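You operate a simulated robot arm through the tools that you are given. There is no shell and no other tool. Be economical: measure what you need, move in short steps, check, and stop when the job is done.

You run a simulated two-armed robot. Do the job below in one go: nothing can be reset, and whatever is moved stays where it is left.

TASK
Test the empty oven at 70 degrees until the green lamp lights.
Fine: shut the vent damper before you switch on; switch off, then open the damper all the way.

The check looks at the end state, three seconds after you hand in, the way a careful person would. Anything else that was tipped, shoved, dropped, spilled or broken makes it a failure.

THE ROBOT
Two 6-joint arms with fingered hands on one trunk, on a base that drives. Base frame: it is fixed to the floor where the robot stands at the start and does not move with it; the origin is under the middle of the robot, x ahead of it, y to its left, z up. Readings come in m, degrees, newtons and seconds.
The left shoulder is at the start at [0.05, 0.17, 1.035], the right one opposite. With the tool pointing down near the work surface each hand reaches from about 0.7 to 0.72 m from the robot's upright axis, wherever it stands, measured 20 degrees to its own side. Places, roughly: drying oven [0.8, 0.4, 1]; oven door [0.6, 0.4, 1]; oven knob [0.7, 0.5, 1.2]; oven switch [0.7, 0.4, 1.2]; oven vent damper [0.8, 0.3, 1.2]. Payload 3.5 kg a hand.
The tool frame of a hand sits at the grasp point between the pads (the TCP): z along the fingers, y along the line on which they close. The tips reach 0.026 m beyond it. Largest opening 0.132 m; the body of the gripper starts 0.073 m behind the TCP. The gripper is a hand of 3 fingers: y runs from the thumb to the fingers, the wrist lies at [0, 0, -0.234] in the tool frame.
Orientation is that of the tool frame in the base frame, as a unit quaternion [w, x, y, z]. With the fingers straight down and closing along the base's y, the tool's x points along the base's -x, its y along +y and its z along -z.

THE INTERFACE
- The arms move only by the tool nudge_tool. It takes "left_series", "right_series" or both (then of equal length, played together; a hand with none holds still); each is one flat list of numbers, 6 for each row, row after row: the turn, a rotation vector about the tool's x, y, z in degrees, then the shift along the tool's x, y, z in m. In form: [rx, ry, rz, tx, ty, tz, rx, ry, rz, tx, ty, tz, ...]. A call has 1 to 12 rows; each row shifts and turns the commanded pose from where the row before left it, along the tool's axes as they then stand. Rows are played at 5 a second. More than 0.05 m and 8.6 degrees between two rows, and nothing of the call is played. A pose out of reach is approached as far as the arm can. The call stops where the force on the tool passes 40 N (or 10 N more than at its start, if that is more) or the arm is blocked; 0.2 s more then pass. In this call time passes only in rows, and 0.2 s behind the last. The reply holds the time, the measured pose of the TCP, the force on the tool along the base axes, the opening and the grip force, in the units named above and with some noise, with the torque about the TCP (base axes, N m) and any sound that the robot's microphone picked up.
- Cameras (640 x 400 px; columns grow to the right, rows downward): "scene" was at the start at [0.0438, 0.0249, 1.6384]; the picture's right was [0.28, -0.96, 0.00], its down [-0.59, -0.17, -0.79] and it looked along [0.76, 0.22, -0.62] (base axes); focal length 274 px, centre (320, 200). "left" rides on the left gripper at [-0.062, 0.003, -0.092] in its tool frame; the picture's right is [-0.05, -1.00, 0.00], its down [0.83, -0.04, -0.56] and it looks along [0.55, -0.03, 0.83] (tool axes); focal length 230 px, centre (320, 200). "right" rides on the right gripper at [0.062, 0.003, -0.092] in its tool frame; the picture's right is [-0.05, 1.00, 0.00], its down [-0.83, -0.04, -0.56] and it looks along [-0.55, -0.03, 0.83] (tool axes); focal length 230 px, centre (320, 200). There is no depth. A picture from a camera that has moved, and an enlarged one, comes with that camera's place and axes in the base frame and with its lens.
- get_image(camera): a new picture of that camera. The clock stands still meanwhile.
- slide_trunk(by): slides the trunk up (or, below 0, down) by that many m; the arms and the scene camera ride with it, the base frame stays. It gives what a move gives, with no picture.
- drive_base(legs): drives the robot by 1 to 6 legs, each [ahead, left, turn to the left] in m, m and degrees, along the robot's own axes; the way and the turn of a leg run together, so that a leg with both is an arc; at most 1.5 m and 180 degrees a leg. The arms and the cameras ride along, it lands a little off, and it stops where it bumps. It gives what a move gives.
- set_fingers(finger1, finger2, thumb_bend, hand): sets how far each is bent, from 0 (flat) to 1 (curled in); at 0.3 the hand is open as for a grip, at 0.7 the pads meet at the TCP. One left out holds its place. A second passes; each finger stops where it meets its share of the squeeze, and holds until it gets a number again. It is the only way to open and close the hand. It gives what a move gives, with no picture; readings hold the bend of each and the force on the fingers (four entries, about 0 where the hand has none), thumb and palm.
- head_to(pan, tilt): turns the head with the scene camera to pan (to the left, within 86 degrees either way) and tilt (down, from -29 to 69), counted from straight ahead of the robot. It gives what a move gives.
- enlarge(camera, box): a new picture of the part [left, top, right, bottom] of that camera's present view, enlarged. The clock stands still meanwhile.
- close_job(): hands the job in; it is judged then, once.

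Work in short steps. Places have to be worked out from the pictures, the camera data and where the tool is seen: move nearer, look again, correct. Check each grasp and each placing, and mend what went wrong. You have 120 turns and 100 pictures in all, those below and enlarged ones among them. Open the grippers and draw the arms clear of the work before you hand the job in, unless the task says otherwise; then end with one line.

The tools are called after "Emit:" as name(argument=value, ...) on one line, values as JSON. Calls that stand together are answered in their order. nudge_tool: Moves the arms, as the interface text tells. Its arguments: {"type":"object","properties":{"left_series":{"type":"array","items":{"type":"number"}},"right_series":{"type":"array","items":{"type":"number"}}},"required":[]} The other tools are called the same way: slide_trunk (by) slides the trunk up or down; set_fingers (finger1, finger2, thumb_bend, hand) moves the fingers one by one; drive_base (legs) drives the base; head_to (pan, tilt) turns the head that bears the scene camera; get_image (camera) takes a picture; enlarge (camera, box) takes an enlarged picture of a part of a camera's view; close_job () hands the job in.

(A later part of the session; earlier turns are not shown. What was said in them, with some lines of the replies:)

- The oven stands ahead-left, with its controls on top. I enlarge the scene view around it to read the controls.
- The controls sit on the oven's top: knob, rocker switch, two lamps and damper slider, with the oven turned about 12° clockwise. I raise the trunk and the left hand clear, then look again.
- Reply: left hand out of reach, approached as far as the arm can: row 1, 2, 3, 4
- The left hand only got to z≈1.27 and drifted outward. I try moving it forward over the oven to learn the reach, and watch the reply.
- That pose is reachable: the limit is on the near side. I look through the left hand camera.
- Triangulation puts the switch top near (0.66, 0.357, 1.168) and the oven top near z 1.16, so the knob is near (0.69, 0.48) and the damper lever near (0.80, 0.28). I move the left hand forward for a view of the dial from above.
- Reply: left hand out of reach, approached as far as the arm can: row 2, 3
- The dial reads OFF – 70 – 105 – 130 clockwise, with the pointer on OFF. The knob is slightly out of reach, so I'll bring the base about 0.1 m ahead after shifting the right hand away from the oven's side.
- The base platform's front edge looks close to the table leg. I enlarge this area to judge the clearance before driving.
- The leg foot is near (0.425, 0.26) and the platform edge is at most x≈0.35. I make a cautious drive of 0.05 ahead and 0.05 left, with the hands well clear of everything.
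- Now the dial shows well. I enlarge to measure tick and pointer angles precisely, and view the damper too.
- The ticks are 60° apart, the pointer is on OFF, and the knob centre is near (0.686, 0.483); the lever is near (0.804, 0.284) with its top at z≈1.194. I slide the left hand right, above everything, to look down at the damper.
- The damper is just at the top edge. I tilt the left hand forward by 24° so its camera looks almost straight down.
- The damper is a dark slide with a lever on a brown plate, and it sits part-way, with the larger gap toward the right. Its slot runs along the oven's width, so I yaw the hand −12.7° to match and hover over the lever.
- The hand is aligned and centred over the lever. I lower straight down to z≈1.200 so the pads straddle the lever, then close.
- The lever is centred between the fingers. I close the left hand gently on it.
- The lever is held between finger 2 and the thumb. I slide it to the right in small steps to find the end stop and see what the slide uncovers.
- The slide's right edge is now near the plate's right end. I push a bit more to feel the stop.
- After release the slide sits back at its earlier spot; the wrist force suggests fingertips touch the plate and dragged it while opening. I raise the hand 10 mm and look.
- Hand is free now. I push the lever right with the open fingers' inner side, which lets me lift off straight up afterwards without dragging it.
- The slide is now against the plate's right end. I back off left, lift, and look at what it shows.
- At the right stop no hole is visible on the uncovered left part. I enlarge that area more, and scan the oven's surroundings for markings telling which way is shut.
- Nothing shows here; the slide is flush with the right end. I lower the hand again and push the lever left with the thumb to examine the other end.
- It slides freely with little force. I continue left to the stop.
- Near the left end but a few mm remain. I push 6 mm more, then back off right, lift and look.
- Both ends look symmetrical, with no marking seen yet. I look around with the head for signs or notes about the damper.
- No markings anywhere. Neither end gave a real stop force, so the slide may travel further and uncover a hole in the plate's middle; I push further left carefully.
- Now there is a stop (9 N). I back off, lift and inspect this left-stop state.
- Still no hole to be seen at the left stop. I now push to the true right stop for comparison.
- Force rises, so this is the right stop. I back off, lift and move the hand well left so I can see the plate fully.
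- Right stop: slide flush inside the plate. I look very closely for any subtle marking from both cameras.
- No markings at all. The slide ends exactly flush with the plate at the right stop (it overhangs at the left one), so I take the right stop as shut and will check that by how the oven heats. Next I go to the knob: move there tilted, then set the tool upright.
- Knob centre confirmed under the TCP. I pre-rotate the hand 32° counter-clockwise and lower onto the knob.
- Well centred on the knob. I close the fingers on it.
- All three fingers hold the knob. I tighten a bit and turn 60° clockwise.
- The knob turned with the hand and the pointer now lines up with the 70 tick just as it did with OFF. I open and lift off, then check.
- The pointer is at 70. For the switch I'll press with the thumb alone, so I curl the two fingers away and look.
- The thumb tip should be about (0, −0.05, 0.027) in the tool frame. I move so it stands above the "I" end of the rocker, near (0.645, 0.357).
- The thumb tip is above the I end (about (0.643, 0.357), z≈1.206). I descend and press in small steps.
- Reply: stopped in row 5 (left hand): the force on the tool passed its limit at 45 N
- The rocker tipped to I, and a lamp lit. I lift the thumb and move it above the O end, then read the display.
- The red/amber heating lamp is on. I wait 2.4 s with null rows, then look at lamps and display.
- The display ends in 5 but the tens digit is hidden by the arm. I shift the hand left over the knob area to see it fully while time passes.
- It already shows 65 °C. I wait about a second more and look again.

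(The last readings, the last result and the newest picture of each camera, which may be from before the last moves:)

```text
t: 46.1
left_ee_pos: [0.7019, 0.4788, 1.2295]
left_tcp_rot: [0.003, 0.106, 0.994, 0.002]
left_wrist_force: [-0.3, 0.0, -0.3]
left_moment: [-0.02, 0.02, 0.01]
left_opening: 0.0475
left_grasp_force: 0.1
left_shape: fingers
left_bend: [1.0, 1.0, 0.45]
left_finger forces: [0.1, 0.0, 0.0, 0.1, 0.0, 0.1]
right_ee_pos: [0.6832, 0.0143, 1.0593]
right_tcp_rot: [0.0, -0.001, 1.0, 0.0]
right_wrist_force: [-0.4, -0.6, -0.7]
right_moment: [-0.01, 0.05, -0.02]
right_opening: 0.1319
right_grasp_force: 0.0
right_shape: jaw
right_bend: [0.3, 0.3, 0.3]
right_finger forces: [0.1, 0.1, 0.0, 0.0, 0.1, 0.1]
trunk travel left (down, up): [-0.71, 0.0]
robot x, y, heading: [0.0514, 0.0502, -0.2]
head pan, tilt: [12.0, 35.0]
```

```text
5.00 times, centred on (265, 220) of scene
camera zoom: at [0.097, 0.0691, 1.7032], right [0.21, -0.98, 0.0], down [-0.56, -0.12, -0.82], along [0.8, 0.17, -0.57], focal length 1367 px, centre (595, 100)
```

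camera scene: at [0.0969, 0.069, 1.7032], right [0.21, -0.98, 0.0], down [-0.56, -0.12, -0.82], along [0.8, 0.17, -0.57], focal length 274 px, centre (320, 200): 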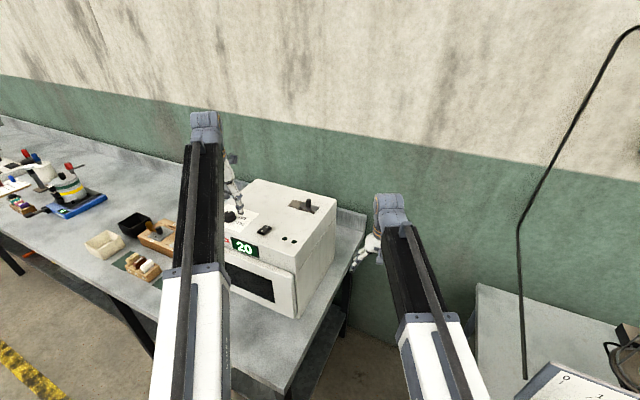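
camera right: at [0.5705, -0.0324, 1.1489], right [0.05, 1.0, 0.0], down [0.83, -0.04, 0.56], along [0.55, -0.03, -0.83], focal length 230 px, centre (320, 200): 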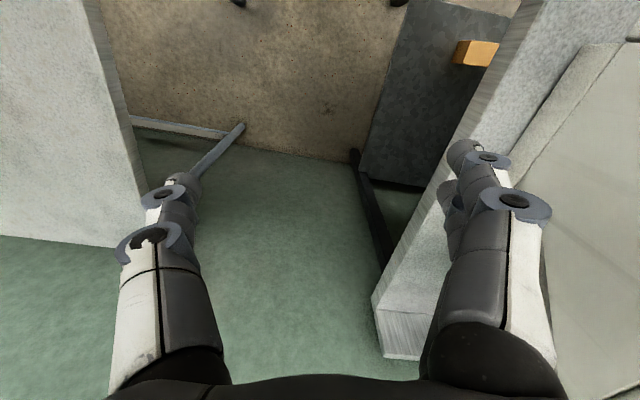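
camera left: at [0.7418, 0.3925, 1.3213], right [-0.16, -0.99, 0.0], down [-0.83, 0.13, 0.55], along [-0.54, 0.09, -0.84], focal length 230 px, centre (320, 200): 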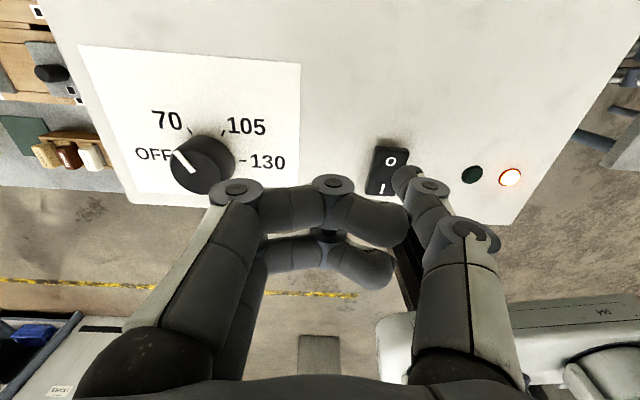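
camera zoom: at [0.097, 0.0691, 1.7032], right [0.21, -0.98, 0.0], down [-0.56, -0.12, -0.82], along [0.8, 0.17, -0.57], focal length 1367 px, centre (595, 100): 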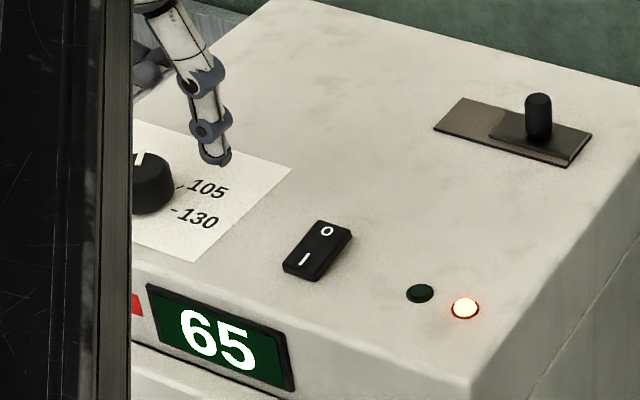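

Still 65 (the display steps by 5). I wait another 2.4 s.

Emit:
nudge_tool(left_series=[0, 0, 0, 0, 0, 0, 0, 0, 0, 0, 0, 0, 0, 0, 0, 0, 0, 0, 0, 0, 0, 0, 0, 0, 0, 0, 0, 0, 0, 0, 0, 0, 0, 0, 0, 0, 0, 0, 0, 0, 0, 0, 0, 0, 0, 0, 0, 0, 0, 0, 0, 0, 0, 0, 0, 0, 0, 0, 0, 0, 0, 0, 0, 0, 0, 0, 0, 0, 0, 0, 0, 0])

Emit:
enlarge(camera="scene", box=[210, 180, 320, 260])

```text
t: 48.7
left_ee_pos: [0.7024, 0.4795, 1.2295]
left_tcp_rot: [0.003, 0.105, 0.994, 0.002]
left_wrist_force: [-0.3, 0.2, -0.2]
left_moment: [-0.05, -0.03, 0.02]
left_opening: 0.0475
left_grasp_force: 0.0
left_shape: fingers
left_bend: [1.0, 1.0, 0.45]
left_finger forces: [0.0, 0.0, 0.0, 0.0, 0.0, 0.0]
right_ee_pos: [0.6826, 0.0167, 1.0587]
right_tcp_rot: [0.001, 0.0, 1.0, 0.0]
right_wrist_force: [1.4, -0.1, 0.5]
right_moment: [-0.03, 0.03, 0.03]
right_opening: 0.1318
right_grasp_force: 0.1
right_shape: jaw
right_bend: [0.3, 0.3, 0.3]
right_finger forces: [0.0, 0.0, 0.1, 0.0, 0.0, 0.1]
trunk travel left (down, up): [-0.71, 0.0]
robot x, y, heading: [0.0481, 0.051, 0.1]
head pan, tilt: [12.0, 35.0]
```

```text
5.00 times, centred on (265, 220) of scene
camera zoom: at [0.097, 0.0691, 1.7032], right [0.21, -0.98, 0.0], down [-0.56, -0.12, -0.82], along [0.8, 0.17, -0.57], focal length 1367 px, centre (595, 100)
```

zoom: 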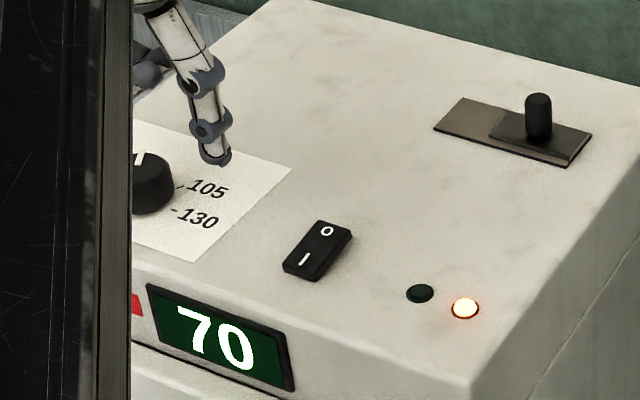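

It reads 70 and the green lamp is still dark. I bring the thumb back above the O end while waiting.

Emit:
nudge_tool(left_series=[0, 0, 0, 0, -0.04, 0, 0, 0, 0, 0, -0.04, 0, 0, 0, 0, 0, 0, 0, 0, 0, 0, 0, 0, 0, 0, 0, 0, 0, 0, 0, 0, 0, 0, 0, 0, 0, 0, 0, 0, 0, 0, 0, 0, 0, 0, 0, 0, 0])

Emit:
enlarge(camera="scene", box=[210, 180, 320, 260])

```text
t: 50.5
left_ee_pos: [0.684, 0.4022, 1.2307]
left_tcp_rot: [0.004, 0.105, 0.994, 0.001]
left_wrist_force: [-0.7, 0.3, 0.5]
left_moment: [0.01, -0.01, -0.01]
left_opening: 0.0475
left_grasp_force: 0.0
left_shape: fingers
left_bend: [1.0, 1.0, 0.45]
left_finger forces: [0.0, 0.0, 0.0, 0.0, 0.0, 0.0]
right_ee_pos: [0.6811, 0.0148, 1.0585]
right_tcp_rot: [0.0, 0.0, 1.0, 0.0]
right_wrist_force: [-0.1, 0.3, 0.1]
right_moment: [0.0, -0.01, 0.02]
right_opening: 0.1318
right_grasp_force: 0.1
right_shape: jaw
right_bend: [0.3, 0.3, 0.3]
right_finger forces: [0.1, 0.1, 0.0, 0.1, 0.1, 0.0]
trunk travel left (down, up): [-0.71, 0.0]
robot x, y, heading: [0.049, 0.0475, -0.2]
head pan, tilt: [12.0, 35.0]
```

```text
5.00 times, centred on (265, 220) of scene
camera zoom: at [0.097, 0.0691, 1.7032], right [0.21, -0.98, 0.0], down [-0.56, -0.12, -0.82], along [0.8, 0.17, -0.57], focal length 1367 px, centre (595, 100)
```

zoom: 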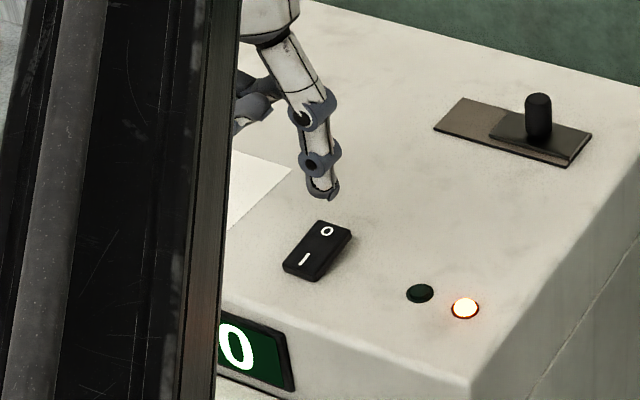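

Green still dark, 70 holds. I keep waiting with the thumb ready.

Emit:
nudge_tool(left_series=[0, 0, 0, 0, 0, 0, 0, 0, 0, 0, 0, 0, 0, 0, 0, 0, 0, 0, 0, 0, 0, 0, 0, 0, 0, 0, 0, 0, 0, 0, 0, 0, 0, 0, 0, 0, 0, 0, 0, 0, 0, 0, 0, 0, 0, 0, 0, 0, 0, 0, 0, 0, 0, 0, 0, 0, 0, 0, 0, 0, 0, 0, 0, 0, 0, 0, 0, 0, 0, 0, 0, 0])

Emit:
enlarge(camera="scene", box=[210, 180, 320, 260])

```text
t: 53.1
left_ee_pos: [0.6854, 0.4029, 1.2311]
left_tcp_rot: [0.004, 0.106, 0.994, 0.001]
left_wrist_force: [0.0, 0.2, 0.0]
left_moment: [0.0, 0.01, -0.03]
left_opening: 0.0476
left_grasp_force: 0.0
left_shape: fingers
left_bend: [1.0, 1.0, 0.45]
left_finger forces: [0.1, 0.0, 0.0, 0.1, 0.0, 0.1]
right_ee_pos: [0.6828, 0.0146, 1.0587]
right_tcp_rot: [-0.001, 0.0, 1.0, 0.0]
right_wrist_force: [-0.1, -0.1, 0.7]
right_moment: [0.04, 0.0, 0.03]
right_opening: 0.1317
right_grasp_force: 0.1
right_shape: jaw
right_bend: [0.3, 0.3, 0.3]
right_finger forces: [0.0, 0.0, 0.1, 0.0, 0.0, 0.0]
trunk travel left (down, up): [-0.71, 0.0]
robot x, y, heading: [0.0502, 0.0531, -0.0]
head pan, tilt: [12.0, 35.0]
```

```text
5.00 times, centred on (265, 220) of scene
camera zoom: at [0.097, 0.0691, 1.7032], right [0.21, -0.98, 0.0], down [-0.56, -0.12, -0.82], along [0.8, 0.17, -0.57], focal length 1367 px, centre (595, 100)
```

zoom: 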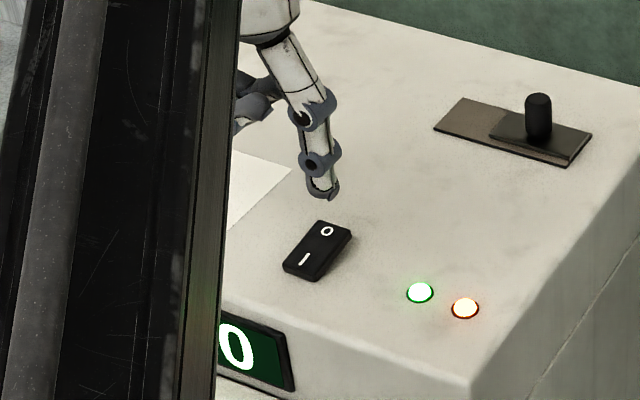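

The green lamp is lit at 70. I press the O end of the rocker.

Emit:
nudge_tool(left_series=[0, 0, 0, 0, 0, 0.014, 0, 0, 0, 0, 0, 0.009, 0, 0, 0, 0, 0, 0.004, 0, 0, 0, 0, 0, 0.003, 0, 0, 0, 0, 0, 0.003])

Emit:
enlarge(camera="scene", box=[210, 180, 320, 260])

```text
t: 54.4
left_ee_pos: [0.684, 0.4031, 1.2025]
left_tcp_rot: [0.008, 0.105, 0.994, 0.003]
left_wrist_force: [-0.2, 3.7, 18.1]
left_moment: [-0.88, 0.3, -0.05]
left_opening: 0.0476
left_grasp_force: 9.3
left_shape: fingers
left_bend: [1.0, 1.0, 0.45]
left_finger forces: [0.0, 0.0, 0.1, 0.0, 17.3, 0.0]
right_ee_pos: [0.682, 0.0154, 1.0589]
right_tcp_rot: [0.001, 0.0, 1.0, 0.0]
right_wrist_force: [0.4, -0.3, -0.1]
right_moment: [0.0, -0.01, 0.01]
right_opening: 0.132
right_grasp_force: 0.1
right_shape: jaw
right_bend: [0.3, 0.3, 0.3]
right_finger forces: [0.1, 0.1, 0.0, 0.1, 0.1, 0.1]
trunk travel left (down, up): [-0.71, 0.0]
robot x, y, heading: [0.0496, 0.0478, -0.2]
head pan, tilt: [12.0, 35.0]
stopped in row 5 (left hand): the force on the tool passed its limit at 43 N (the readings are from after the stop); the commanded pose is now the measured one
```

```text
5.00 times, centred on (265, 220) of scene
camera zoom: at [0.0958, 0.0692, 1.7032], right [0.21, -0.98, 0.0], down [-0.56, -0.12, -0.82], along [0.8, 0.17, -0.57], focal length 1367 px, centre (595, 100)
```

zoom: 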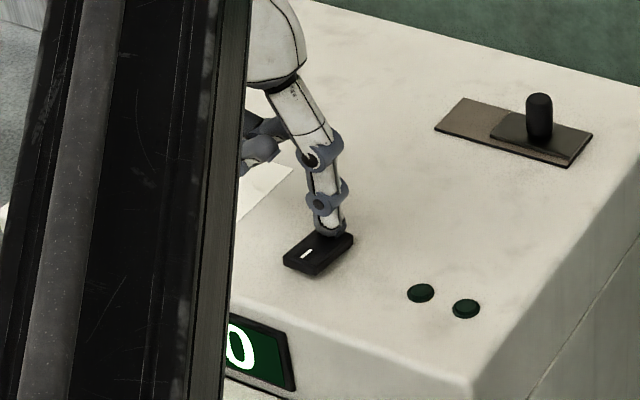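

Switch is off and both lamps are out. Before opening I can use the cooling rate to verify which end is shut: I lift, clear the view and watch the display with the slide still at the right stop.

Emit:
nudge_tool(left_series=[0, 0, 0, 0, 0, -0.015, 0, 0, 0, 0, 0, -0.013, 0, 0, 0, 0, 0.04, 0, 0, 0, 0, 0, 0.04, 0, 0, 0, 0, 0, 0, 0, 0, 0, 0, 0, 0, 0])

Emit:
enlarge(camera="scene", box=[210, 180, 320, 260])

Emit:
nudge_tool(left_series=[0, 0, 0, 0, 0, 0, 0, 0, 0, 0, 0, 0, 0, 0, 0, 0, 0, 0, 0, 0, 0, 0, 0, 0, 0, 0, 0, 0, 0, 0, 0, 0, 0, 0, 0, 0, 0, 0, 0, 0, 0, 0, 0, 0, 0, 0, 0, 0, 0, 0, 0, 0, 0, 0, 0, 0, 0, 0, 0, 0, 0, 0, 0, 0, 0, 0, 0, 0, 0, 0, 0, 0])

Emit:
enlarge(camera="scene", box=[210, 180, 320, 260])

```text
t: 55.8
left_ee_pos: [0.7015, 0.4823, 1.2295]
left_tcp_rot: [0.006, 0.105, 0.994, 0.001]
left_wrist_force: [-0.4, -0.3, -0.8]
left_moment: [0.0, 0.0, -0.01]
left_opening: 0.0476
left_grasp_force: 0.1
left_shape: fingers
left_bend: [1.0, 1.0, 0.45]
left_finger forces: [0.0, 0.0, 0.0, 0.0, 0.1, 0.0]
right_ee_pos: [0.6812, 0.0156, 1.0587]
right_tcp_rot: [0.0, 0.001, 1.0, 0.0]
right_wrist_force: [0.1, 1.1, 0.8]
right_moment: [-0.01, 0.02, 0.01]
right_opening: 0.1319
right_grasp_force: 0.0
right_shape: jaw
right_bend: [0.3, 0.3, 0.3]
right_finger forces: [0.0, 0.0, 0.1, 0.0, 0.0, 0.1]
trunk travel left (down, up): [-0.71, 0.0]
robot x, y, heading: [0.0539, 0.0486, -0.3]
head pan, tilt: [12.0, 35.0]
```

```text
5.00 times, centred on (265, 220) of scene
camera zoom: at [0.0971, 0.0692, 1.7032], right [0.21, -0.98, 0.0], down [-0.56, -0.12, -0.82], along [0.8, 0.17, -0.57], focal length 1367 px, centre (595, 100)
```

zoom: 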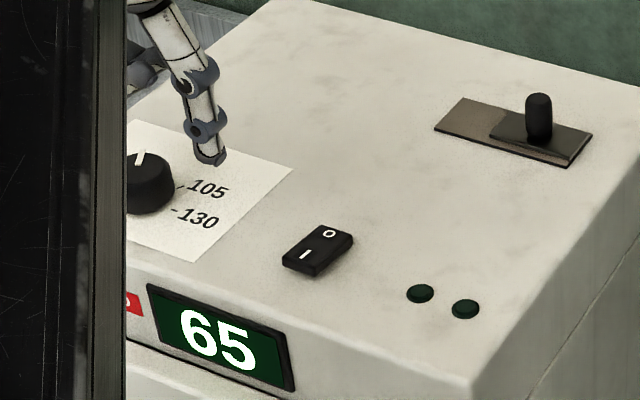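

```text
t: 58.4
left_ee_pos: [0.7025, 0.4814, 1.2302]
left_tcp_rot: [0.007, 0.106, 0.994, 0.002]
left_wrist_force: [0.2, -0.1, 0.1]
left_moment: [-0.02, 0.01, 0.01]
left_opening: 0.0475
left_grasp_force: 0.0
left_shape: fingers
left_bend: [1.0, 1.0, 0.45]
left_finger forces: [0.1, 0.1, 0.1, 0.1, 0.0, 0.0]
right_ee_pos: [0.6833, 0.0156, 1.0579]
right_tcp_rot: [0.0, 0.0, 1.0, 0.0]
right_wrist_force: [0.1, 0.3, -0.2]
right_moment: [-0.01, -0.03, 0.01]
right_opening: 0.1319
right_grasp_force: 0.2
right_shape: jaw
right_bend: [0.3, 0.3, 0.3]
right_finger forces: [0.0, 0.0, 0.1, 0.1, 0.0, 0.1]
trunk travel left (down, up): [-0.71, 0.0]
robot x, y, heading: [0.0532, 0.0505, -0.2]
head pan, tilt: [12.0, 35.0]
```

```text
5.00 times, centred on (265, 220) of scene
camera zoom: at [0.0971, 0.0691, 1.7032], right [0.21, -0.98, 0.0], down [-0.56, -0.12, -0.82], along [0.8, 0.17, -0.57], focal length 1367 px, centre (595, 100)
```

zoom: 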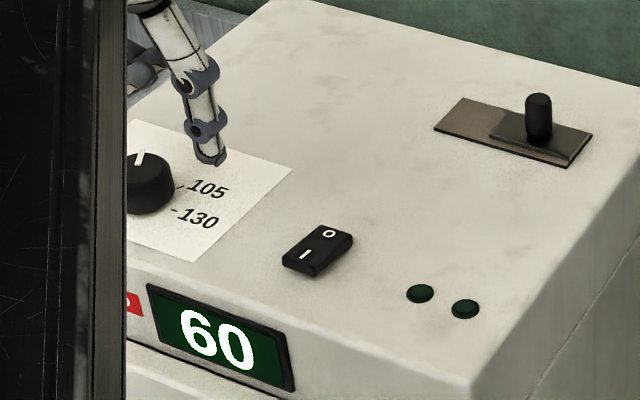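

In this position it cools about 2 °C/s. Now I open the damper to the left stop: open the fingers, tilt the hand and go to the lever.

Emit:
set_fingers(hand="left", finger1=0.4, finger2=0.4, thumb_bend=0.4)

Emit:
nudge_tool(left_series=[0, -8.0, 0, 0, 0, 0, 0, -8.0, 0, 0, 0, 0, 0, -8.0, 0, 0, 0, 0, 0, 0, 0, -0.02247, -0.032, 0.00863, 0, 0, 0, -0.02247, -0.032, 0.00863, 0, 0, 0, -0.02247, -0.032, 0.00863, 0, 0, 0, -0.02247, -0.032, 0.00863, 0, 0, 0, -0.02247, -0.032, 0.00863, 0, 0, 0, -0.02247, -0.032, 0.00863])

Emit:
get_image(camera="left")

```text
t: 59.4
left_ee_pos: [0.7016, 0.4817, 1.2295]
left_tcp_rot: [0.007, 0.105, 0.994, 0.002]
left_wrist_force: [-1.4, 0.9, -0.2]
left_moment: [0.0, 0.02, 0.01]
left_opening: 0.101
left_grasp_force: 0.1
left_shape: fingers
left_bend: [0.4, 0.4, 0.4]
left_finger forces: [0.1, 0.1, 0.0, 0.0, 0.1, 0.0]
right_ee_pos: [0.6841, 0.0154, 1.0579]
right_tcp_rot: [0.0, 0.001, 1.0, 0.0]
right_wrist_force: [-0.8, -0.5, 0.1]
right_moment: [-0.01, -0.02, 0.03]
right_opening: 0.1318
right_grasp_force: 0.1
right_shape: jaw
right_bend: [0.3, 0.3, 0.3]
right_finger forces: [0.0, 0.0, 0.1, 0.0, 0.0, 0.0]
trunk travel left (down, up): [-0.71, 0.0]
robot x, y, heading: [0.0491, 0.0497, -0.2]
head pan, tilt: [12.0, 35.0]
```

```text
t: 61.4
left_ee_pos: [0.8007, 0.263, 1.2369]
left_tcp_rot: [0.214, 0.103, 0.971, -0.019]
left_wrist_force: [0.0, -0.1, 0.5]
left_moment: [0.04, -0.01, 0.01]
left_opening: 0.1013
left_grasp_force: 0.0
left_shape: fingers
left_bend: [0.4, 0.4, 0.4]
left_finger forces: [0.1, 0.0, 0.0, 0.1, 0.0, 0.0]
right_ee_pos: [0.682, 0.015, 1.0593]
right_tcp_rot: [0.0, 0.0, 1.0, 0.0]
right_wrist_force: [0.3, 0.3, 0.6]
right_moment: [0.01, -0.01, 0.04]
right_opening: 0.1318
right_grasp_force: 0.0
right_shape: jaw
right_bend: [0.3, 0.3, 0.3]
right_finger forces: [0.0, 0.0, 0.0, 0.1, 0.1, 0.0]
trunk travel left (down, up): [-0.71, 0.0]
robot x, y, heading: [0.0464, 0.0552, 0.2]
head pan, tilt: [12.0, 35.0]
```

```text
36 pictures are left
camera left: at [0.8156, 0.2627, 1.3466], right [-0.16, -0.99, 0.02], down [-0.97, 0.16, 0.16], along [-0.16, 0.01, -0.99], focal length 230 px, centre (320, 200)
```

left: 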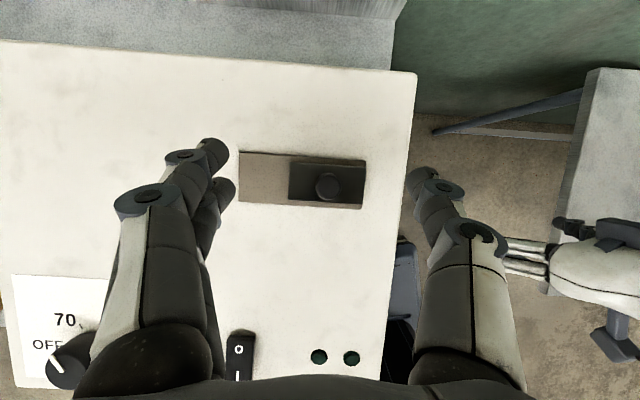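

Positioned as before. I lower and push the lever left to its stop with the thumb.

Emit:
nudge_tool(left_series=[0, 0, 0, 0.0125, 0, 0.028, 0, 0, 0, 0, 0.018, 0, 0, 0, 0, 0, 0.018, 0, 0, 0, 0, 0, 0.018, 0, 0, 0, 0, 0, 0.018, 0, 0, 0, 0, 0, 0.006, 0, 0, 0, 0, 0, 0.005, 0, 0, 0, 0, 0, 0.005, 0, 0, 0, 0, 0, 0.004, 0])

Emit:
get_image(camera="left")

```text
t: 63.4
left_ee_pos: [0.8204, 0.3498, 1.2065]
left_tcp_rot: [0.214, 0.104, 0.971, -0.021]
left_wrist_force: [-0.2, -8.8, -1.1]
left_moment: [-0.02, 0.03, 0.06]
left_opening: 0.1101
left_grasp_force: 3.3
left_shape: fingers
left_bend: [0.4, 0.4, 0.37]
left_finger forces: [0.1, 0.0, 0.1, 0.1, 8.1, 0.1]
right_ee_pos: [0.6822, 0.0141, 1.0584]
right_tcp_rot: [0.001, 0.0, 1.0, 0.0]
right_wrist_force: [0.0, 0.2, 0.4]
right_moment: [0.01, 0.01, -0.02]
right_opening: 0.1318
right_grasp_force: 0.1
right_shape: jaw
right_bend: [0.3, 0.3, 0.3]
right_finger forces: [0.1, 0.1, 0.1, 0.0, 0.0, 0.1]
trunk travel left (down, up): [-0.71, 0.0]
robot x, y, heading: [0.0478, 0.0486, -0.2]
head pan, tilt: [12.0, 35.0]
```

```text
35 pictures are left
camera left: at [0.8364, 0.3501, 1.3164], right [-0.16, -0.99, 0.02], down [-0.97, 0.17, 0.16], along [-0.16, 0.01, -0.99], focal length 230 px, centre (320, 200)
```

left: 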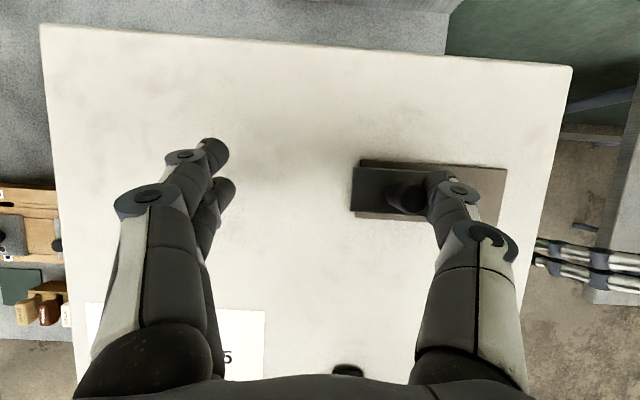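

Stop reached at 9 N. I back off, lift and retreat to see the display.

Emit:
nudge_tool(left_series=[0, 0, 0, 0, -0.012, 0, 0, 0, 0, -0.0123, 0, -0.0273, 0, 0, 0, 0.0265, 0.0226, -0.0119, 0, 0, 0, 0.0265, 0.0226, -0.0119, 0, 0, 0, 0.0265, 0.0226, -0.0119, 0, 0, 0, 0.0265, 0.0226, -0.0119, 0, 0, 0, 0.0265, 0.0226, -0.0119])

Emit:
enlarge(camera="scene", box=[200, 170, 320, 260])

Emit:
nudge_tool(left_series=[0, 0, 0, 0, 0, 0, 0, 0, 0, 0, 0, 0, 0, 0, 0, 0, 0, 0, 0, 0, 0, 0, 0, 0, 0, 0, 0, 0, 0, 0, 0, 0, 0, 0, 0, 0, 0, 0, 0, 0, 0, 0, 0, 0, 0, 0, 0, 0, 0, 0, 0, 0, 0, 0])

Emit:
enlarge(camera="scene", box=[200, 170, 320, 260])

```text
t: 65.0
left_ee_pos: [0.7005, 0.4832, 1.2351]
left_tcp_rot: [0.213, 0.105, 0.971, -0.02]
left_wrist_force: [-0.2, -0.9, -1.1]
left_moment: [0.02, -0.02, 0.0]
left_opening: 0.1016
left_grasp_force: 0.0
left_shape: fingers
left_bend: [0.4, 0.4, 0.4]
left_finger forces: [0.0, 0.0, 0.1, 0.0, 0.0, 0.0]
right_ee_pos: [0.6818, 0.0155, 1.0592]
right_tcp_rot: [0.001, 0.0, 1.0, 0.0]
right_wrist_force: [0.3, -0.2, -0.1]
right_moment: [0.05, -0.01, -0.01]
right_opening: 0.1321
right_grasp_force: 0.0
right_shape: jaw
right_bend: [0.3, 0.3, 0.3]
right_finger forces: [0.0, 0.1, 0.0, 0.0, 0.1, 0.1]
trunk travel left (down, up): [-0.71, 0.0]
robot x, y, heading: [0.0517, 0.0495, 0.1]
head pan, tilt: [12.0, 35.0]
```

```text
4.44 times, centred on (260, 215) of scene
camera zoom: at [0.0967, 0.0695, 1.7032], right [0.21, -0.98, 0.0], down [-0.56, -0.12, -0.82], along [0.8, 0.17, -0.57], focal length 1216 px, centre (587, 133)
```

zoom: 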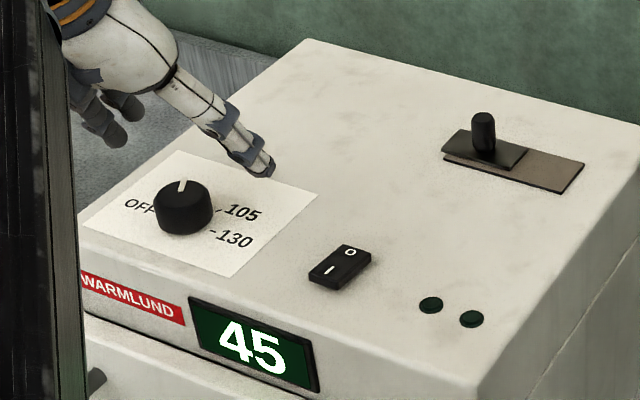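

```text
t: 67.0
left_ee_pos: [0.7027, 0.4815, 1.2357]
left_tcp_rot: [0.214, 0.103, 0.971, -0.019]
left_wrist_force: [0.0, 0.8, 0.8]
left_moment: [-0.01, 0.0, -0.01]
left_opening: 0.1016
left_grasp_force: 0.1
left_shape: fingers
left_bend: [0.4, 0.4, 0.4]
left_finger forces: [0.0, 0.1, 0.1, 0.0, 0.0, 0.0]
right_ee_pos: [0.6826, 0.0164, 1.0586]
right_tcp_rot: [0.0, 0.001, 1.0, -0.001]
right_wrist_force: [-0.3, 0.6, 0.3]
right_moment: [0.01, -0.02, -0.03]
right_opening: 0.1318
right_grasp_force: 0.1
right_shape: jaw
right_bend: [0.3, 0.3, 0.3]
right_finger forces: [0.0, 0.0, 0.0, 0.0, 0.0, 0.0]
trunk travel left (down, up): [-0.71, 0.0]
robot x, y, heading: [0.0497, 0.05, -0.0]
head pan, tilt: [12.0, 35.0]
```

```text
4.44 times, centred on (260, 215) of scene
camera zoom: at [0.0971, 0.0691, 1.7032], right [0.21, -0.98, 0.0], down [-0.56, -0.12, -0.82], along [0.8, 0.17, -0.57], focal length 1216 px, centre (587, 133)
```

zoom: 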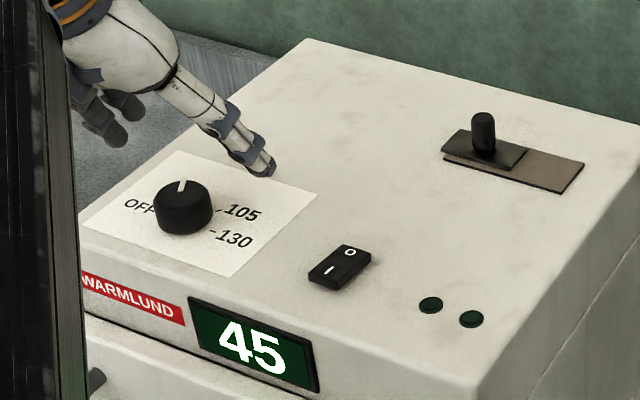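

Cooling so far is not conclusive because the display is coarse. I keep timing it with the slide at the left stop.

Emit:
nudge_tool(left_series=[0, 0, 0, 0, 0, 0, 0, 0, 0, 0, 0, 0, 0, 0, 0, 0, 0, 0, 0, 0, 0, 0, 0, 0])

Emit:
enlarge(camera="scene", box=[230, 230, 270, 255])

Emit:
nudge_tool(left_series=[0, 0, 0, 0, 0, 0, 0, 0, 0, 0, 0, 0, 0, 0, 0, 0, 0, 0, 0, 0, 0, 0, 0, 0])

Emit:
enlarge(camera="scene", box=[230, 230, 270, 255])

Emit:
nudge_tool(left_series=[0, 0, 0, 0, 0, 0, 0, 0, 0, 0, 0, 0, 0, 0, 0, 0, 0, 0, 0, 0, 0, 0, 0, 0, 0, 0, 0, 0, 0, 0, 0, 0, 0, 0, 0, 0])

Emit:
enlarge(camera="scene", box=[230, 230, 270, 255])

```text
t: 68.0
left_ee_pos: [0.7004, 0.4815, 1.2357]
left_tcp_rot: [0.214, 0.103, 0.971, -0.02]
left_wrist_force: [-0.4, 0.1, -0.6]
left_moment: [0.05, -0.01, 0.06]
left_opening: 0.1014
left_grasp_force: 0.1
left_shape: fingers
left_bend: [0.4, 0.4, 0.4]
left_finger forces: [0.0, 0.0, 0.0, 0.0, 0.0, 0.0]
right_ee_pos: [0.6825, 0.0145, 1.0589]
right_tcp_rot: [0.0, 0.0, 1.0, 0.0]
right_wrist_force: [0.6, 0.0, -0.4]
right_moment: [-0.01, -0.01, -0.01]
right_opening: 0.1318
right_grasp_force: 0.0
right_shape: jaw
right_bend: [0.3, 0.3, 0.3]
right_finger forces: [0.0, 0.0, 0.1, 0.1, 0.1, 0.0]
trunk travel left (down, up): [-0.71, 0.0]
robot x, y, heading: [0.0502, 0.0511, -0.2]
head pan, tilt: [12.0, 35.0]
```

```text
16.00 times, centred on (250, 242) of scene
camera zoom: at [0.097, 0.0691, 1.7032], right [0.21, -0.98, 0.0], down [-0.56, -0.12, -0.82], along [0.8, 0.17, -0.57], focal length 4376 px, centre (1440, -480)
```

zoom: 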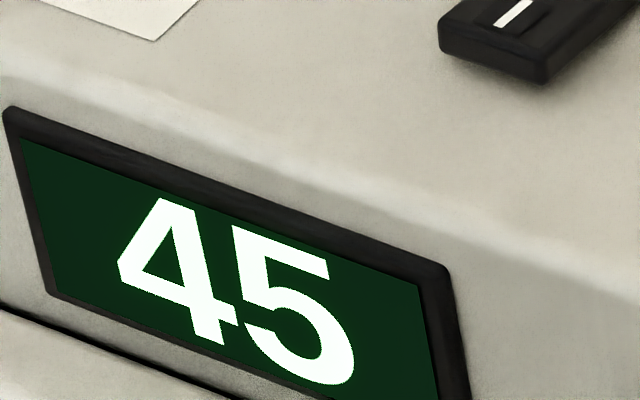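

```text
t: 69.0
left_ee_pos: [0.7012, 0.4824, 1.2356]
left_tcp_rot: [0.214, 0.104, 0.971, -0.02]
left_wrist_force: [0.6, -0.5, -0.2]
left_moment: [-0.01, -0.01, 0.01]
left_opening: 0.1012
left_grasp_force: 0.2
left_shape: fingers
left_bend: [0.4, 0.4, 0.4]
left_finger forces: [0.0, 0.0, 0.0, 0.0, 0.0, 0.1]
right_ee_pos: [0.6818, 0.0151, 1.0575]
right_tcp_rot: [0.0, 0.0, 1.0, 0.0]
right_wrist_force: [0.4, -0.8, -0.7]
right_moment: [-0.01, 0.01, 0.04]
right_opening: 0.1317
right_grasp_force: 0.1
right_shape: jaw
right_bend: [0.3, 0.3, 0.3]
right_finger forces: [0.0, 0.0, 0.0, 0.1, 0.0, 0.1]
trunk travel left (down, up): [-0.71, 0.0]
robot x, y, heading: [0.0501, 0.05, -0.3]
head pan, tilt: [12.0, 35.0]
```

```text
16.00 times, centred on (250, 242) of scene
camera zoom: at [0.097, 0.0691, 1.7032], right [0.21, -0.98, 0.0], down [-0.56, -0.12, -0.82], along [0.8, 0.17, -0.57], focal length 4376 px, centre (1440, -480)
```

zoom: 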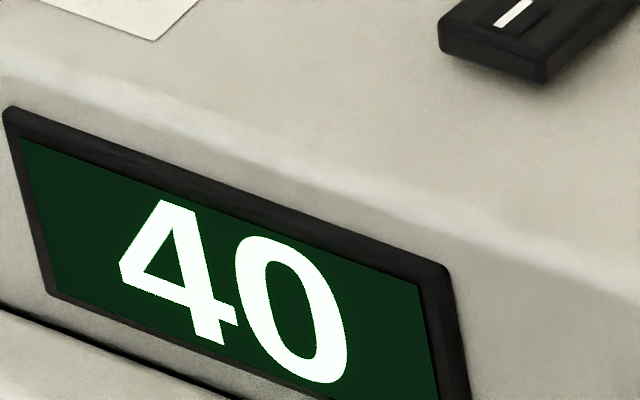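

```text
t: 70.3
left_ee_pos: [0.7001, 0.4817, 1.2359]
left_tcp_rot: [0.214, 0.102, 0.971, -0.019]
left_wrist_force: [-0.3, -0.4, 0.6]
left_moment: [0.03, 0.02, -0.01]
left_opening: 0.1019
left_grasp_force: 0.1
left_shape: fingers
left_bend: [0.4, 0.4, 0.4]
left_finger forces: [0.0, 0.0, 0.0, 0.0, 0.0, 0.0]
right_ee_pos: [0.6821, 0.0161, 1.0589]
right_tcp_rot: [0.0, 0.001, 1.0, 0.0]
right_wrist_force: [-0.1, 0.4, -0.4]
right_moment: [-0.01, 0.0, 0.01]
right_opening: 0.132
right_grasp_force: 0.1
right_shape: jaw
right_bend: [0.3, 0.3, 0.3]
right_finger forces: [0.0, 0.0, 0.0, 0.0, 0.0, 0.0]
trunk travel left (down, up): [-0.71, 0.0]
robot x, y, heading: [0.0519, 0.0556, 0.2]
head pan, tilt: [12.0, 35.0]
```

```text
16.00 times, centred on (250, 242) of scene
camera zoom: at [0.097, 0.0691, 1.7032], right [0.21, -0.98, 0.0], down [-0.56, -0.12, -0.82], along [0.8, 0.17, -0.57], focal length 4376 px, centre (1440, -480)
```

zoom: 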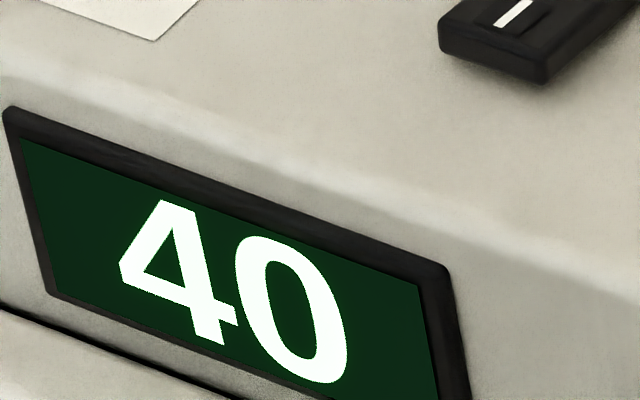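

The 45→40 change came at about 68.5 s. I time the next change for the left-stop cooling constant.

Emit:
nudge_tool(left_series=[0, 0, 0, 0, 0, 0, 0, 0, 0, 0, 0, 0, 0, 0, 0, 0, 0, 0, 0, 0, 0, 0, 0, 0, 0, 0, 0, 0, 0, 0])

Emit:
enlarge(camera="scene", box=[230, 230, 270, 255])

Emit:
nudge_tool(left_series=[0, 0, 0, 0, 0, 0, 0, 0, 0, 0, 0, 0, 0, 0, 0, 0, 0, 0, 0, 0, 0, 0, 0, 0, 0, 0, 0, 0, 0, 0])

Emit:
enlarge(camera="scene", box=[230, 230, 270, 255])

```text
t: 71.5
left_ee_pos: [0.7014, 0.4824, 1.2342]
left_tcp_rot: [0.214, 0.103, 0.971, -0.019]
left_wrist_force: [-0.3, -1.0, 0.6]
left_moment: [0.03, -0.02, 0.03]
left_opening: 0.1015
left_grasp_force: 0.1
left_shape: fingers
left_bend: [0.4, 0.4, 0.4]
left_finger forces: [0.0, 0.1, 0.0, 0.0, 0.0, 0.0]
right_ee_pos: [0.6817, 0.0149, 1.0577]
right_tcp_rot: [0.0, -0.001, 1.0, 0.0]
right_wrist_force: [0.2, -0.4, -0.8]
right_moment: [-0.03, -0.02, -0.01]
right_opening: 0.1317
right_grasp_force: 0.1
right_shape: jaw
right_bend: [0.3, 0.3, 0.3]
right_finger forces: [0.0, 0.0, 0.0, 0.1, 0.1, 0.0]
trunk travel left (down, up): [-0.71, 0.0]
robot x, y, heading: [0.0488, 0.0477, -0.1]
head pan, tilt: [12.0, 35.0]
```

```text
16.00 times, centred on (250, 242) of scene
camera zoom: at [0.0971, 0.0691, 1.7032], right [0.21, -0.98, 0.0], down [-0.56, -0.12, -0.82], along [0.8, 0.17, -0.57], focal length 4376 px, centre (1440, -480)
```

zoom: 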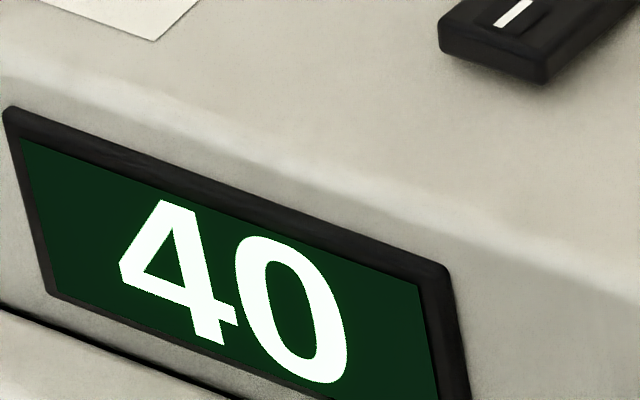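

```text
t: 72.8
left_ee_pos: [0.7015, 0.4831, 1.2344]
left_tcp_rot: [0.214, 0.103, 0.971, -0.019]
left_wrist_force: [-0.4, -0.5, -0.4]
left_moment: [-0.02, -0.05, -0.02]
left_opening: 0.1017
left_grasp_force: 0.1
left_shape: fingers
left_bend: [0.4, 0.4, 0.4]
left_finger forces: [0.1, 0.0, 0.0, 0.1, 0.0, 0.1]
right_ee_pos: [0.6813, 0.0152, 1.0593]
right_tcp_rot: [0.0, -0.001, 1.0, -0.001]
right_wrist_force: [0.2, -0.9, 1.5]
right_moment: [0.01, -0.03, 0.0]
right_opening: 0.1318
right_grasp_force: 0.0
right_shape: jaw
right_bend: [0.3, 0.3, 0.3]
right_finger forces: [0.0, 0.0, 0.0, 0.1, 0.0, 0.0]
trunk travel left (down, up): [-0.71, 0.0]
robot x, y, heading: [0.0552, 0.0473, 0.1]
head pan, tilt: [12.0, 35.0]
```

```text
16.00 times, centred on (250, 242) of scene
camera zoom: at [0.097, 0.0691, 1.7032], right [0.21, -0.98, 0.0], down [-0.56, -0.12, -0.82], along [0.8, 0.17, -0.57], focal length 4376 px, centre (1440, -480)
```

zoom: 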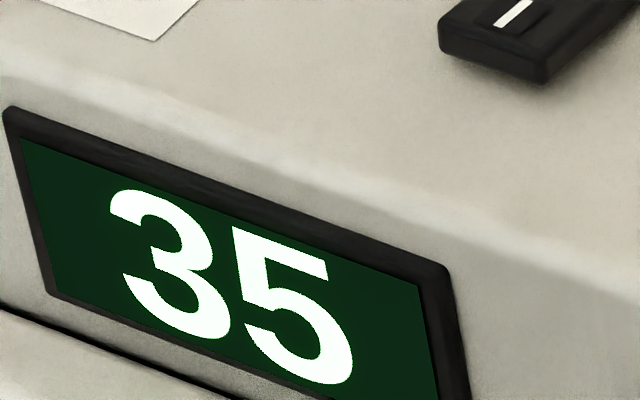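

The next change came at ~72 s, hinting at slightly faster cooling here. One more interval discriminates: I wait to about 76.6 s and 78 s.

Emit:
nudge_tool(left_series=[0, 0, 0, 0, 0, 0, 0, 0, 0, 0, 0, 0, 0, 0, 0, 0, 0, 0, 0, 0, 0, 0, 0, 0, 0, 0, 0, 0, 0, 0, 0, 0, 0, 0, 0, 0, 0, 0, 0, 0, 0, 0, 0, 0, 0, 0, 0, 0, 0, 0, 0, 0, 0, 0, 0, 0, 0, 0, 0, 0, 0, 0, 0, 0, 0, 0, 0, 0, 0, 0, 0, 0])

Emit:
nudge_tool(left_series=[0, 0, 0, 0, 0, 0, 0, 0, 0, 0, 0, 0, 0, 0, 0, 0, 0, 0, 0, 0, 0, 0, 0, 0])

Emit:
enlarge(camera="scene", box=[230, 230, 270, 255])

Emit:
nudge_tool(left_series=[0, 0, 0, 0, 0, 0, 0, 0, 0, 0, 0, 0, 0, 0, 0, 0, 0, 0, 0, 0, 0, 0, 0, 0])

Emit:
enlarge(camera="scene", box=[230, 230, 270, 255])

Emit:
nudge_tool(left_series=[0, 0, 0, 0, 0, 0, 0, 0, 0, 0, 0, 0, 0, 0, 0, 0, 0, 0, 0, 0, 0, 0, 0, 0])

Emit:
enlarge(camera="scene", box=[230, 230, 270, 255])

```text
t: 75.3
left_ee_pos: [0.7011, 0.4822, 1.2354]
left_tcp_rot: [0.214, 0.103, 0.971, -0.019]
left_wrist_force: [0.2, -1.2, 0.1]
left_moment: [-0.02, 0.02, 0.01]
left_opening: 0.1017
left_grasp_force: 0.0
left_shape: fingers
left_bend: [0.4, 0.4, 0.4]
left_finger forces: [0.0, 0.0, 0.0, 0.0, 0.1, 0.0]
right_ee_pos: [0.6822, 0.0166, 1.0588]
right_tcp_rot: [-0.001, 0.0, 1.0, 0.0]
right_wrist_force: [0.7, 0.2, 0.0]
right_moment: [0.01, 0.02, 0.03]
right_opening: 0.1318
right_grasp_force: 0.1
right_shape: jaw
right_bend: [0.3, 0.3, 0.3]
right_finger forces: [0.1, 0.0, 0.1, 0.0, 0.1, 0.0]
trunk travel left (down, up): [-0.71, 0.0]
robot x, y, heading: [0.0514, 0.0517, 0.0]
head pan, tilt: [12.0, 35.0]
```

```text
t: 76.3
left_ee_pos: [0.7009, 0.4813, 1.2348]
left_tcp_rot: [0.214, 0.103, 0.971, -0.019]
left_wrist_force: [0.6, 0.8, -0.2]
left_moment: [-0.03, -0.04, -0.01]
left_opening: 0.1014
left_grasp_force: 0.0
left_shape: fingers
left_bend: [0.4, 0.4, 0.4]
left_finger forces: [0.0, 0.0, 0.0, 0.0, 0.0, 0.0]
right_ee_pos: [0.6819, 0.0151, 1.0583]
right_tcp_rot: [0.0, 0.0, 1.0, 0.0]
right_wrist_force: [0.0, -0.1, 0.4]
right_moment: [0.02, 0.0, -0.02]
right_opening: 0.1317
right_grasp_force: 0.1
right_shape: jaw
right_bend: [0.3, 0.3, 0.3]
right_finger forces: [0.1, 0.1, 0.1, 0.0, 0.1, 0.1]
trunk travel left (down, up): [-0.71, 0.0]
robot x, y, heading: [0.053, 0.0537, -0.0]
head pan, tilt: [12.0, 35.0]
```

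```text
16.00 times, centred on (250, 242) of scene
camera zoom: at [0.0971, 0.0691, 1.7032], right [0.21, -0.98, 0.0], down [-0.56, -0.12, -0.82], along [0.8, 0.17, -0.57], focal length 4376 px, centre (1440, -480)
```

zoom: 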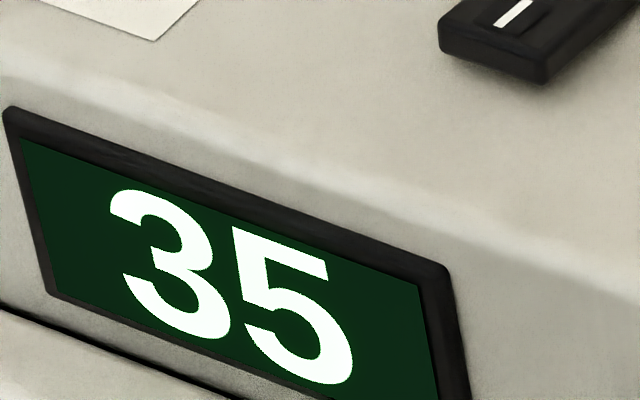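

```text
t: 77.3
left_ee_pos: [0.7003, 0.4826, 1.2363]
left_tcp_rot: [0.214, 0.102, 0.971, -0.019]
left_wrist_force: [-0.2, 0.4, 0.5]
left_moment: [0.02, 0.02, 0.04]
left_opening: 0.1017
left_grasp_force: 0.0
left_shape: fingers
left_bend: [0.4, 0.4, 0.4]
left_finger forces: [0.1, 0.0, 0.1, 0.0, 0.0, 0.0]
right_ee_pos: [0.6827, 0.0143, 1.0579]
right_tcp_rot: [0.0, 0.0, 1.0, 0.0]
right_wrist_force: [0.7, -0.8, 0.1]
right_moment: [-0.03, 0.0, 0.01]
right_opening: 0.1319
right_grasp_force: 0.1
right_shape: jaw
right_bend: [0.3, 0.3, 0.3]
right_finger forces: [0.0, 0.1, 0.1, 0.1, 0.0, 0.0]
trunk travel left (down, up): [-0.71, 0.0]
robot x, y, heading: [0.0486, 0.0539, 0.0]
head pan, tilt: [12.0, 35.0]
```

```text
16.00 times, centred on (250, 242) of scene
camera zoom: at [0.097, 0.0691, 1.7032], right [0.21, -0.98, 0.0], down [-0.56, -0.12, -0.82], along [0.8, 0.17, -0.57], focal length 4376 px, centre (1440, -480)
```

zoom: 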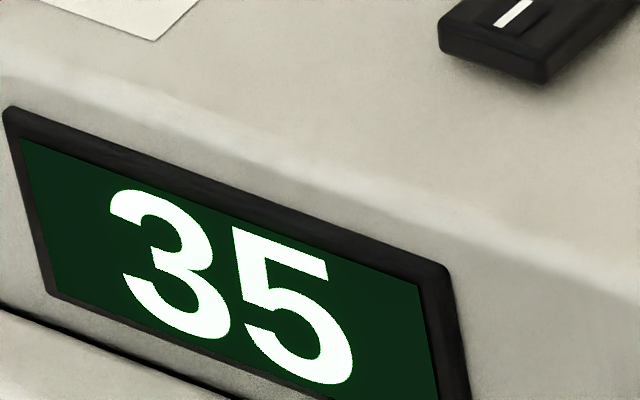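

```text
t: 78.3
left_ee_pos: [0.7016, 0.4811, 1.2339]
left_tcp_rot: [0.214, 0.103, 0.971, -0.02]
left_wrist_force: [-0.1, 0.6, 0.4]
left_moment: [0.0, -0.01, -0.03]
left_opening: 0.1017
left_grasp_force: 0.1
left_shape: fingers
left_bend: [0.4, 0.4, 0.4]
left_finger forces: [0.0, 0.0, 0.0, 0.1, 0.1, 0.1]
right_ee_pos: [0.682, 0.016, 1.0592]
right_tcp_rot: [0.0, -0.001, 1.0, 0.0]
right_wrist_force: [0.1, 0.3, -0.1]
right_moment: [-0.01, 0.03, -0.01]
right_opening: 0.1318
right_grasp_force: 0.1
right_shape: jaw
right_bend: [0.3, 0.3, 0.3]
right_finger forces: [0.0, 0.0, 0.0, 0.0, 0.0, 0.1]
trunk travel left (down, up): [-0.71, 0.0]
robot x, y, heading: [0.0494, 0.0471, 0.1]
head pan, tilt: [12.0, 35.0]
```

```text
16.00 times, centred on (250, 242) of scene
camera zoom: at [0.097, 0.0691, 1.7032], right [0.21, -0.98, 0.0], down [-0.56, -0.12, -0.82], along [0.8, 0.17, -0.57], focal length 4376 px, centre (1440, -480)
```

zoom: 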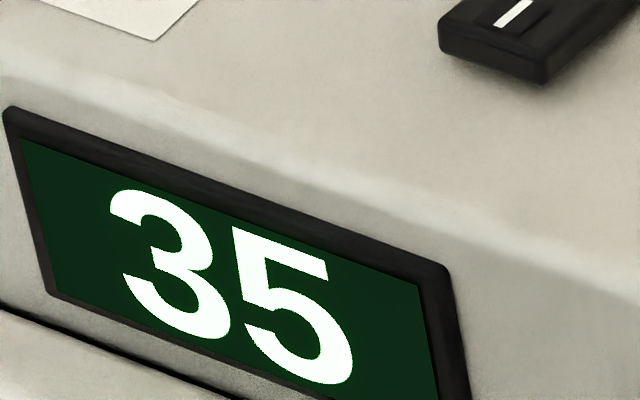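

Cooling fits one time constant in both positions, so it does not depend on the damper. The oven did reach 70 and lit green with the slide at the right (flush) stop, and the slide is now hard at the opposite stop. I open the hand fully and back the robot away.

Emit:
set_fingers(hand="left", finger1=0.3, finger2=0.3, thumb_bend=0.3)

Emit:
drive_base(legs=[[-0.15, 0, 0]])

Emit:
get_image(camera="scene")

Emit:
enlarge(camera="scene", box=[200, 140, 340, 228])

```text
t: 79.3
left_ee_pos: [0.7018, 0.4817, 1.2359]
left_tcp_rot: [0.214, 0.103, 0.971, -0.02]
left_wrist_force: [-0.9, -0.5, 0.8]
left_moment: [0.01, -0.02, -0.02]
left_opening: 0.1339
left_grasp_force: 0.0
left_shape: fingers
left_bend: [0.3, 0.3, 0.3]
left_finger forces: [0.0, 0.1, 0.2, 0.1, 0.0, 0.0]
right_ee_pos: [0.6822, 0.0147, 1.0577]
right_tcp_rot: [0.0, 0.001, 1.0, 0.0]
right_wrist_force: [-0.3, -0.4, 0.3]
right_moment: [0.03, -0.02, -0.01]
right_opening: 0.1322
right_grasp_force: 0.0
right_shape: jaw
right_bend: [0.3, 0.3, 0.3]
right_finger forces: [0.1, 0.0, 0.1, 0.1, 0.0, 0.0]
trunk travel left (down, up): [-0.71, 0.0]
robot x, y, heading: [0.0508, 0.0492, 0.0]
head pan, tilt: [12.0, 35.0]
```

```text
t: 80.7
left_ee_pos: [0.5469, 0.4812, 1.2371]
left_tcp_rot: [0.216, 0.103, 0.971, -0.019]
left_wrist_force: [0.1, -0.4, 0.3]
left_moment: [-0.03, 0.01, 0.0]
left_opening: 0.1339
left_grasp_force: 0.0
left_shape: fingers
left_bend: [0.3, 0.3, 0.3]
left_finger forces: [0.1, 0.0, 0.1, 0.1, 0.1, 0.0]
right_ee_pos: [0.5275, 0.0148, 1.0594]
right_tcp_rot: [0.001, 0.0, 1.0, 0.0]
right_wrist_force: [-0.3, 1.1, 0.4]
right_moment: [-0.01, -0.01, 0.01]
right_opening: 0.1319
right_grasp_force: 0.1
right_shape: jaw
right_bend: [0.3, 0.3, 0.3]
right_finger forces: [0.1, 0.0, 0.0, 0.0, 0.0, 0.0]
trunk travel left (down, up): [-0.71, 0.0]
robot x, y, heading: [-0.101, 0.0498, -0.0]
head pan, tilt: [12.0, 35.0]
```

```text
24 pictures are left
camera scene: at [-0.0579, 0.0691, 1.7032], right [0.21, -0.98, 0.0], down [-0.56, -0.12, -0.82], along [0.8, 0.17, -0.57], focal length 274 px, centre (320, 200)
```

scene: 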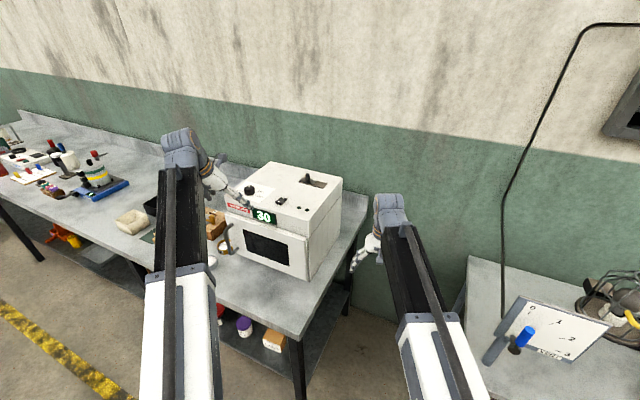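

```text
4.55 times, centred on (270, 184) of scene
camera zoom: at [-0.0579, 0.0691, 1.7032], right [0.21, -0.98, 0.0], down [-0.56, -0.12, -0.82], along [0.8, 0.17, -0.57], focal length 1243 px, centre (547, 273)
```

zoom: 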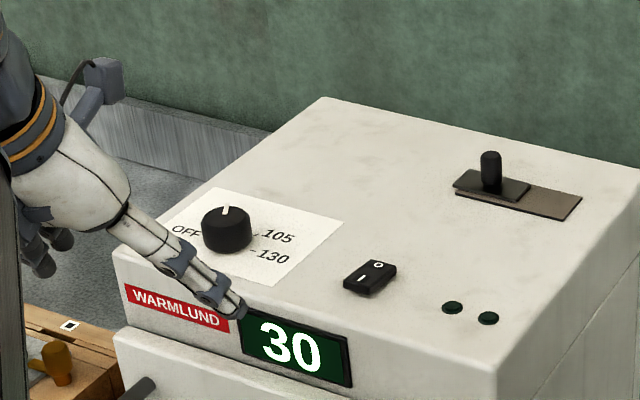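

The switch is on O, the lamps are out, the knob is at 70, the damper is at its left stop and the door is shut. Nothing else was disturbed. I back off a little more, then hand in.

Emit:
drive_base(legs=[[-0.05, 0, 0]])

Emit:
close_job()

```text
t: 81.7
left_ee_pos: [0.4956, 0.4813, 1.2352]
left_tcp_rot: [0.215, 0.103, 0.971, -0.02]
left_wrist_force: [-0.5, -0.4, 1.1]
left_moment: [-0.01, -0.04, 0.02]
left_opening: 0.1342
left_grasp_force: 0.1
left_shape: fingers
left_bend: [0.3, 0.3, 0.3]
left_finger forces: [0.0, 0.0, 0.0, 0.1, 0.0, 0.0]
right_ee_pos: [0.4769, 0.0159, 1.0583]
right_tcp_rot: [0.001, 0.0, 1.0, 0.0]
right_wrist_force: [-1.0, -1.0, -0.3]
right_moment: [0.02, -0.02, 0.02]
right_opening: 0.1319
right_grasp_force: 0.2
right_shape: jaw
right_bend: [0.3, 0.3, 0.3]
right_finger forces: [0.1, 0.0, 0.1, 0.0, 0.0, 0.0]
trunk travel left (down, up): [-0.71, 0.0]
robot x, y, heading: [-0.1519, 0.0495, 0.1]
head pan, tilt: [12.0, 35.0]
```

```text
The job is handed in.
```

The oven was run at 70 until the green lamp lit, then switched off, and the damper was slid to its left stop; which end is shut is not marked, so taking the right stop as shut was my inference (the slide sits flush there, and the oven reached 70 and lit green with it there).
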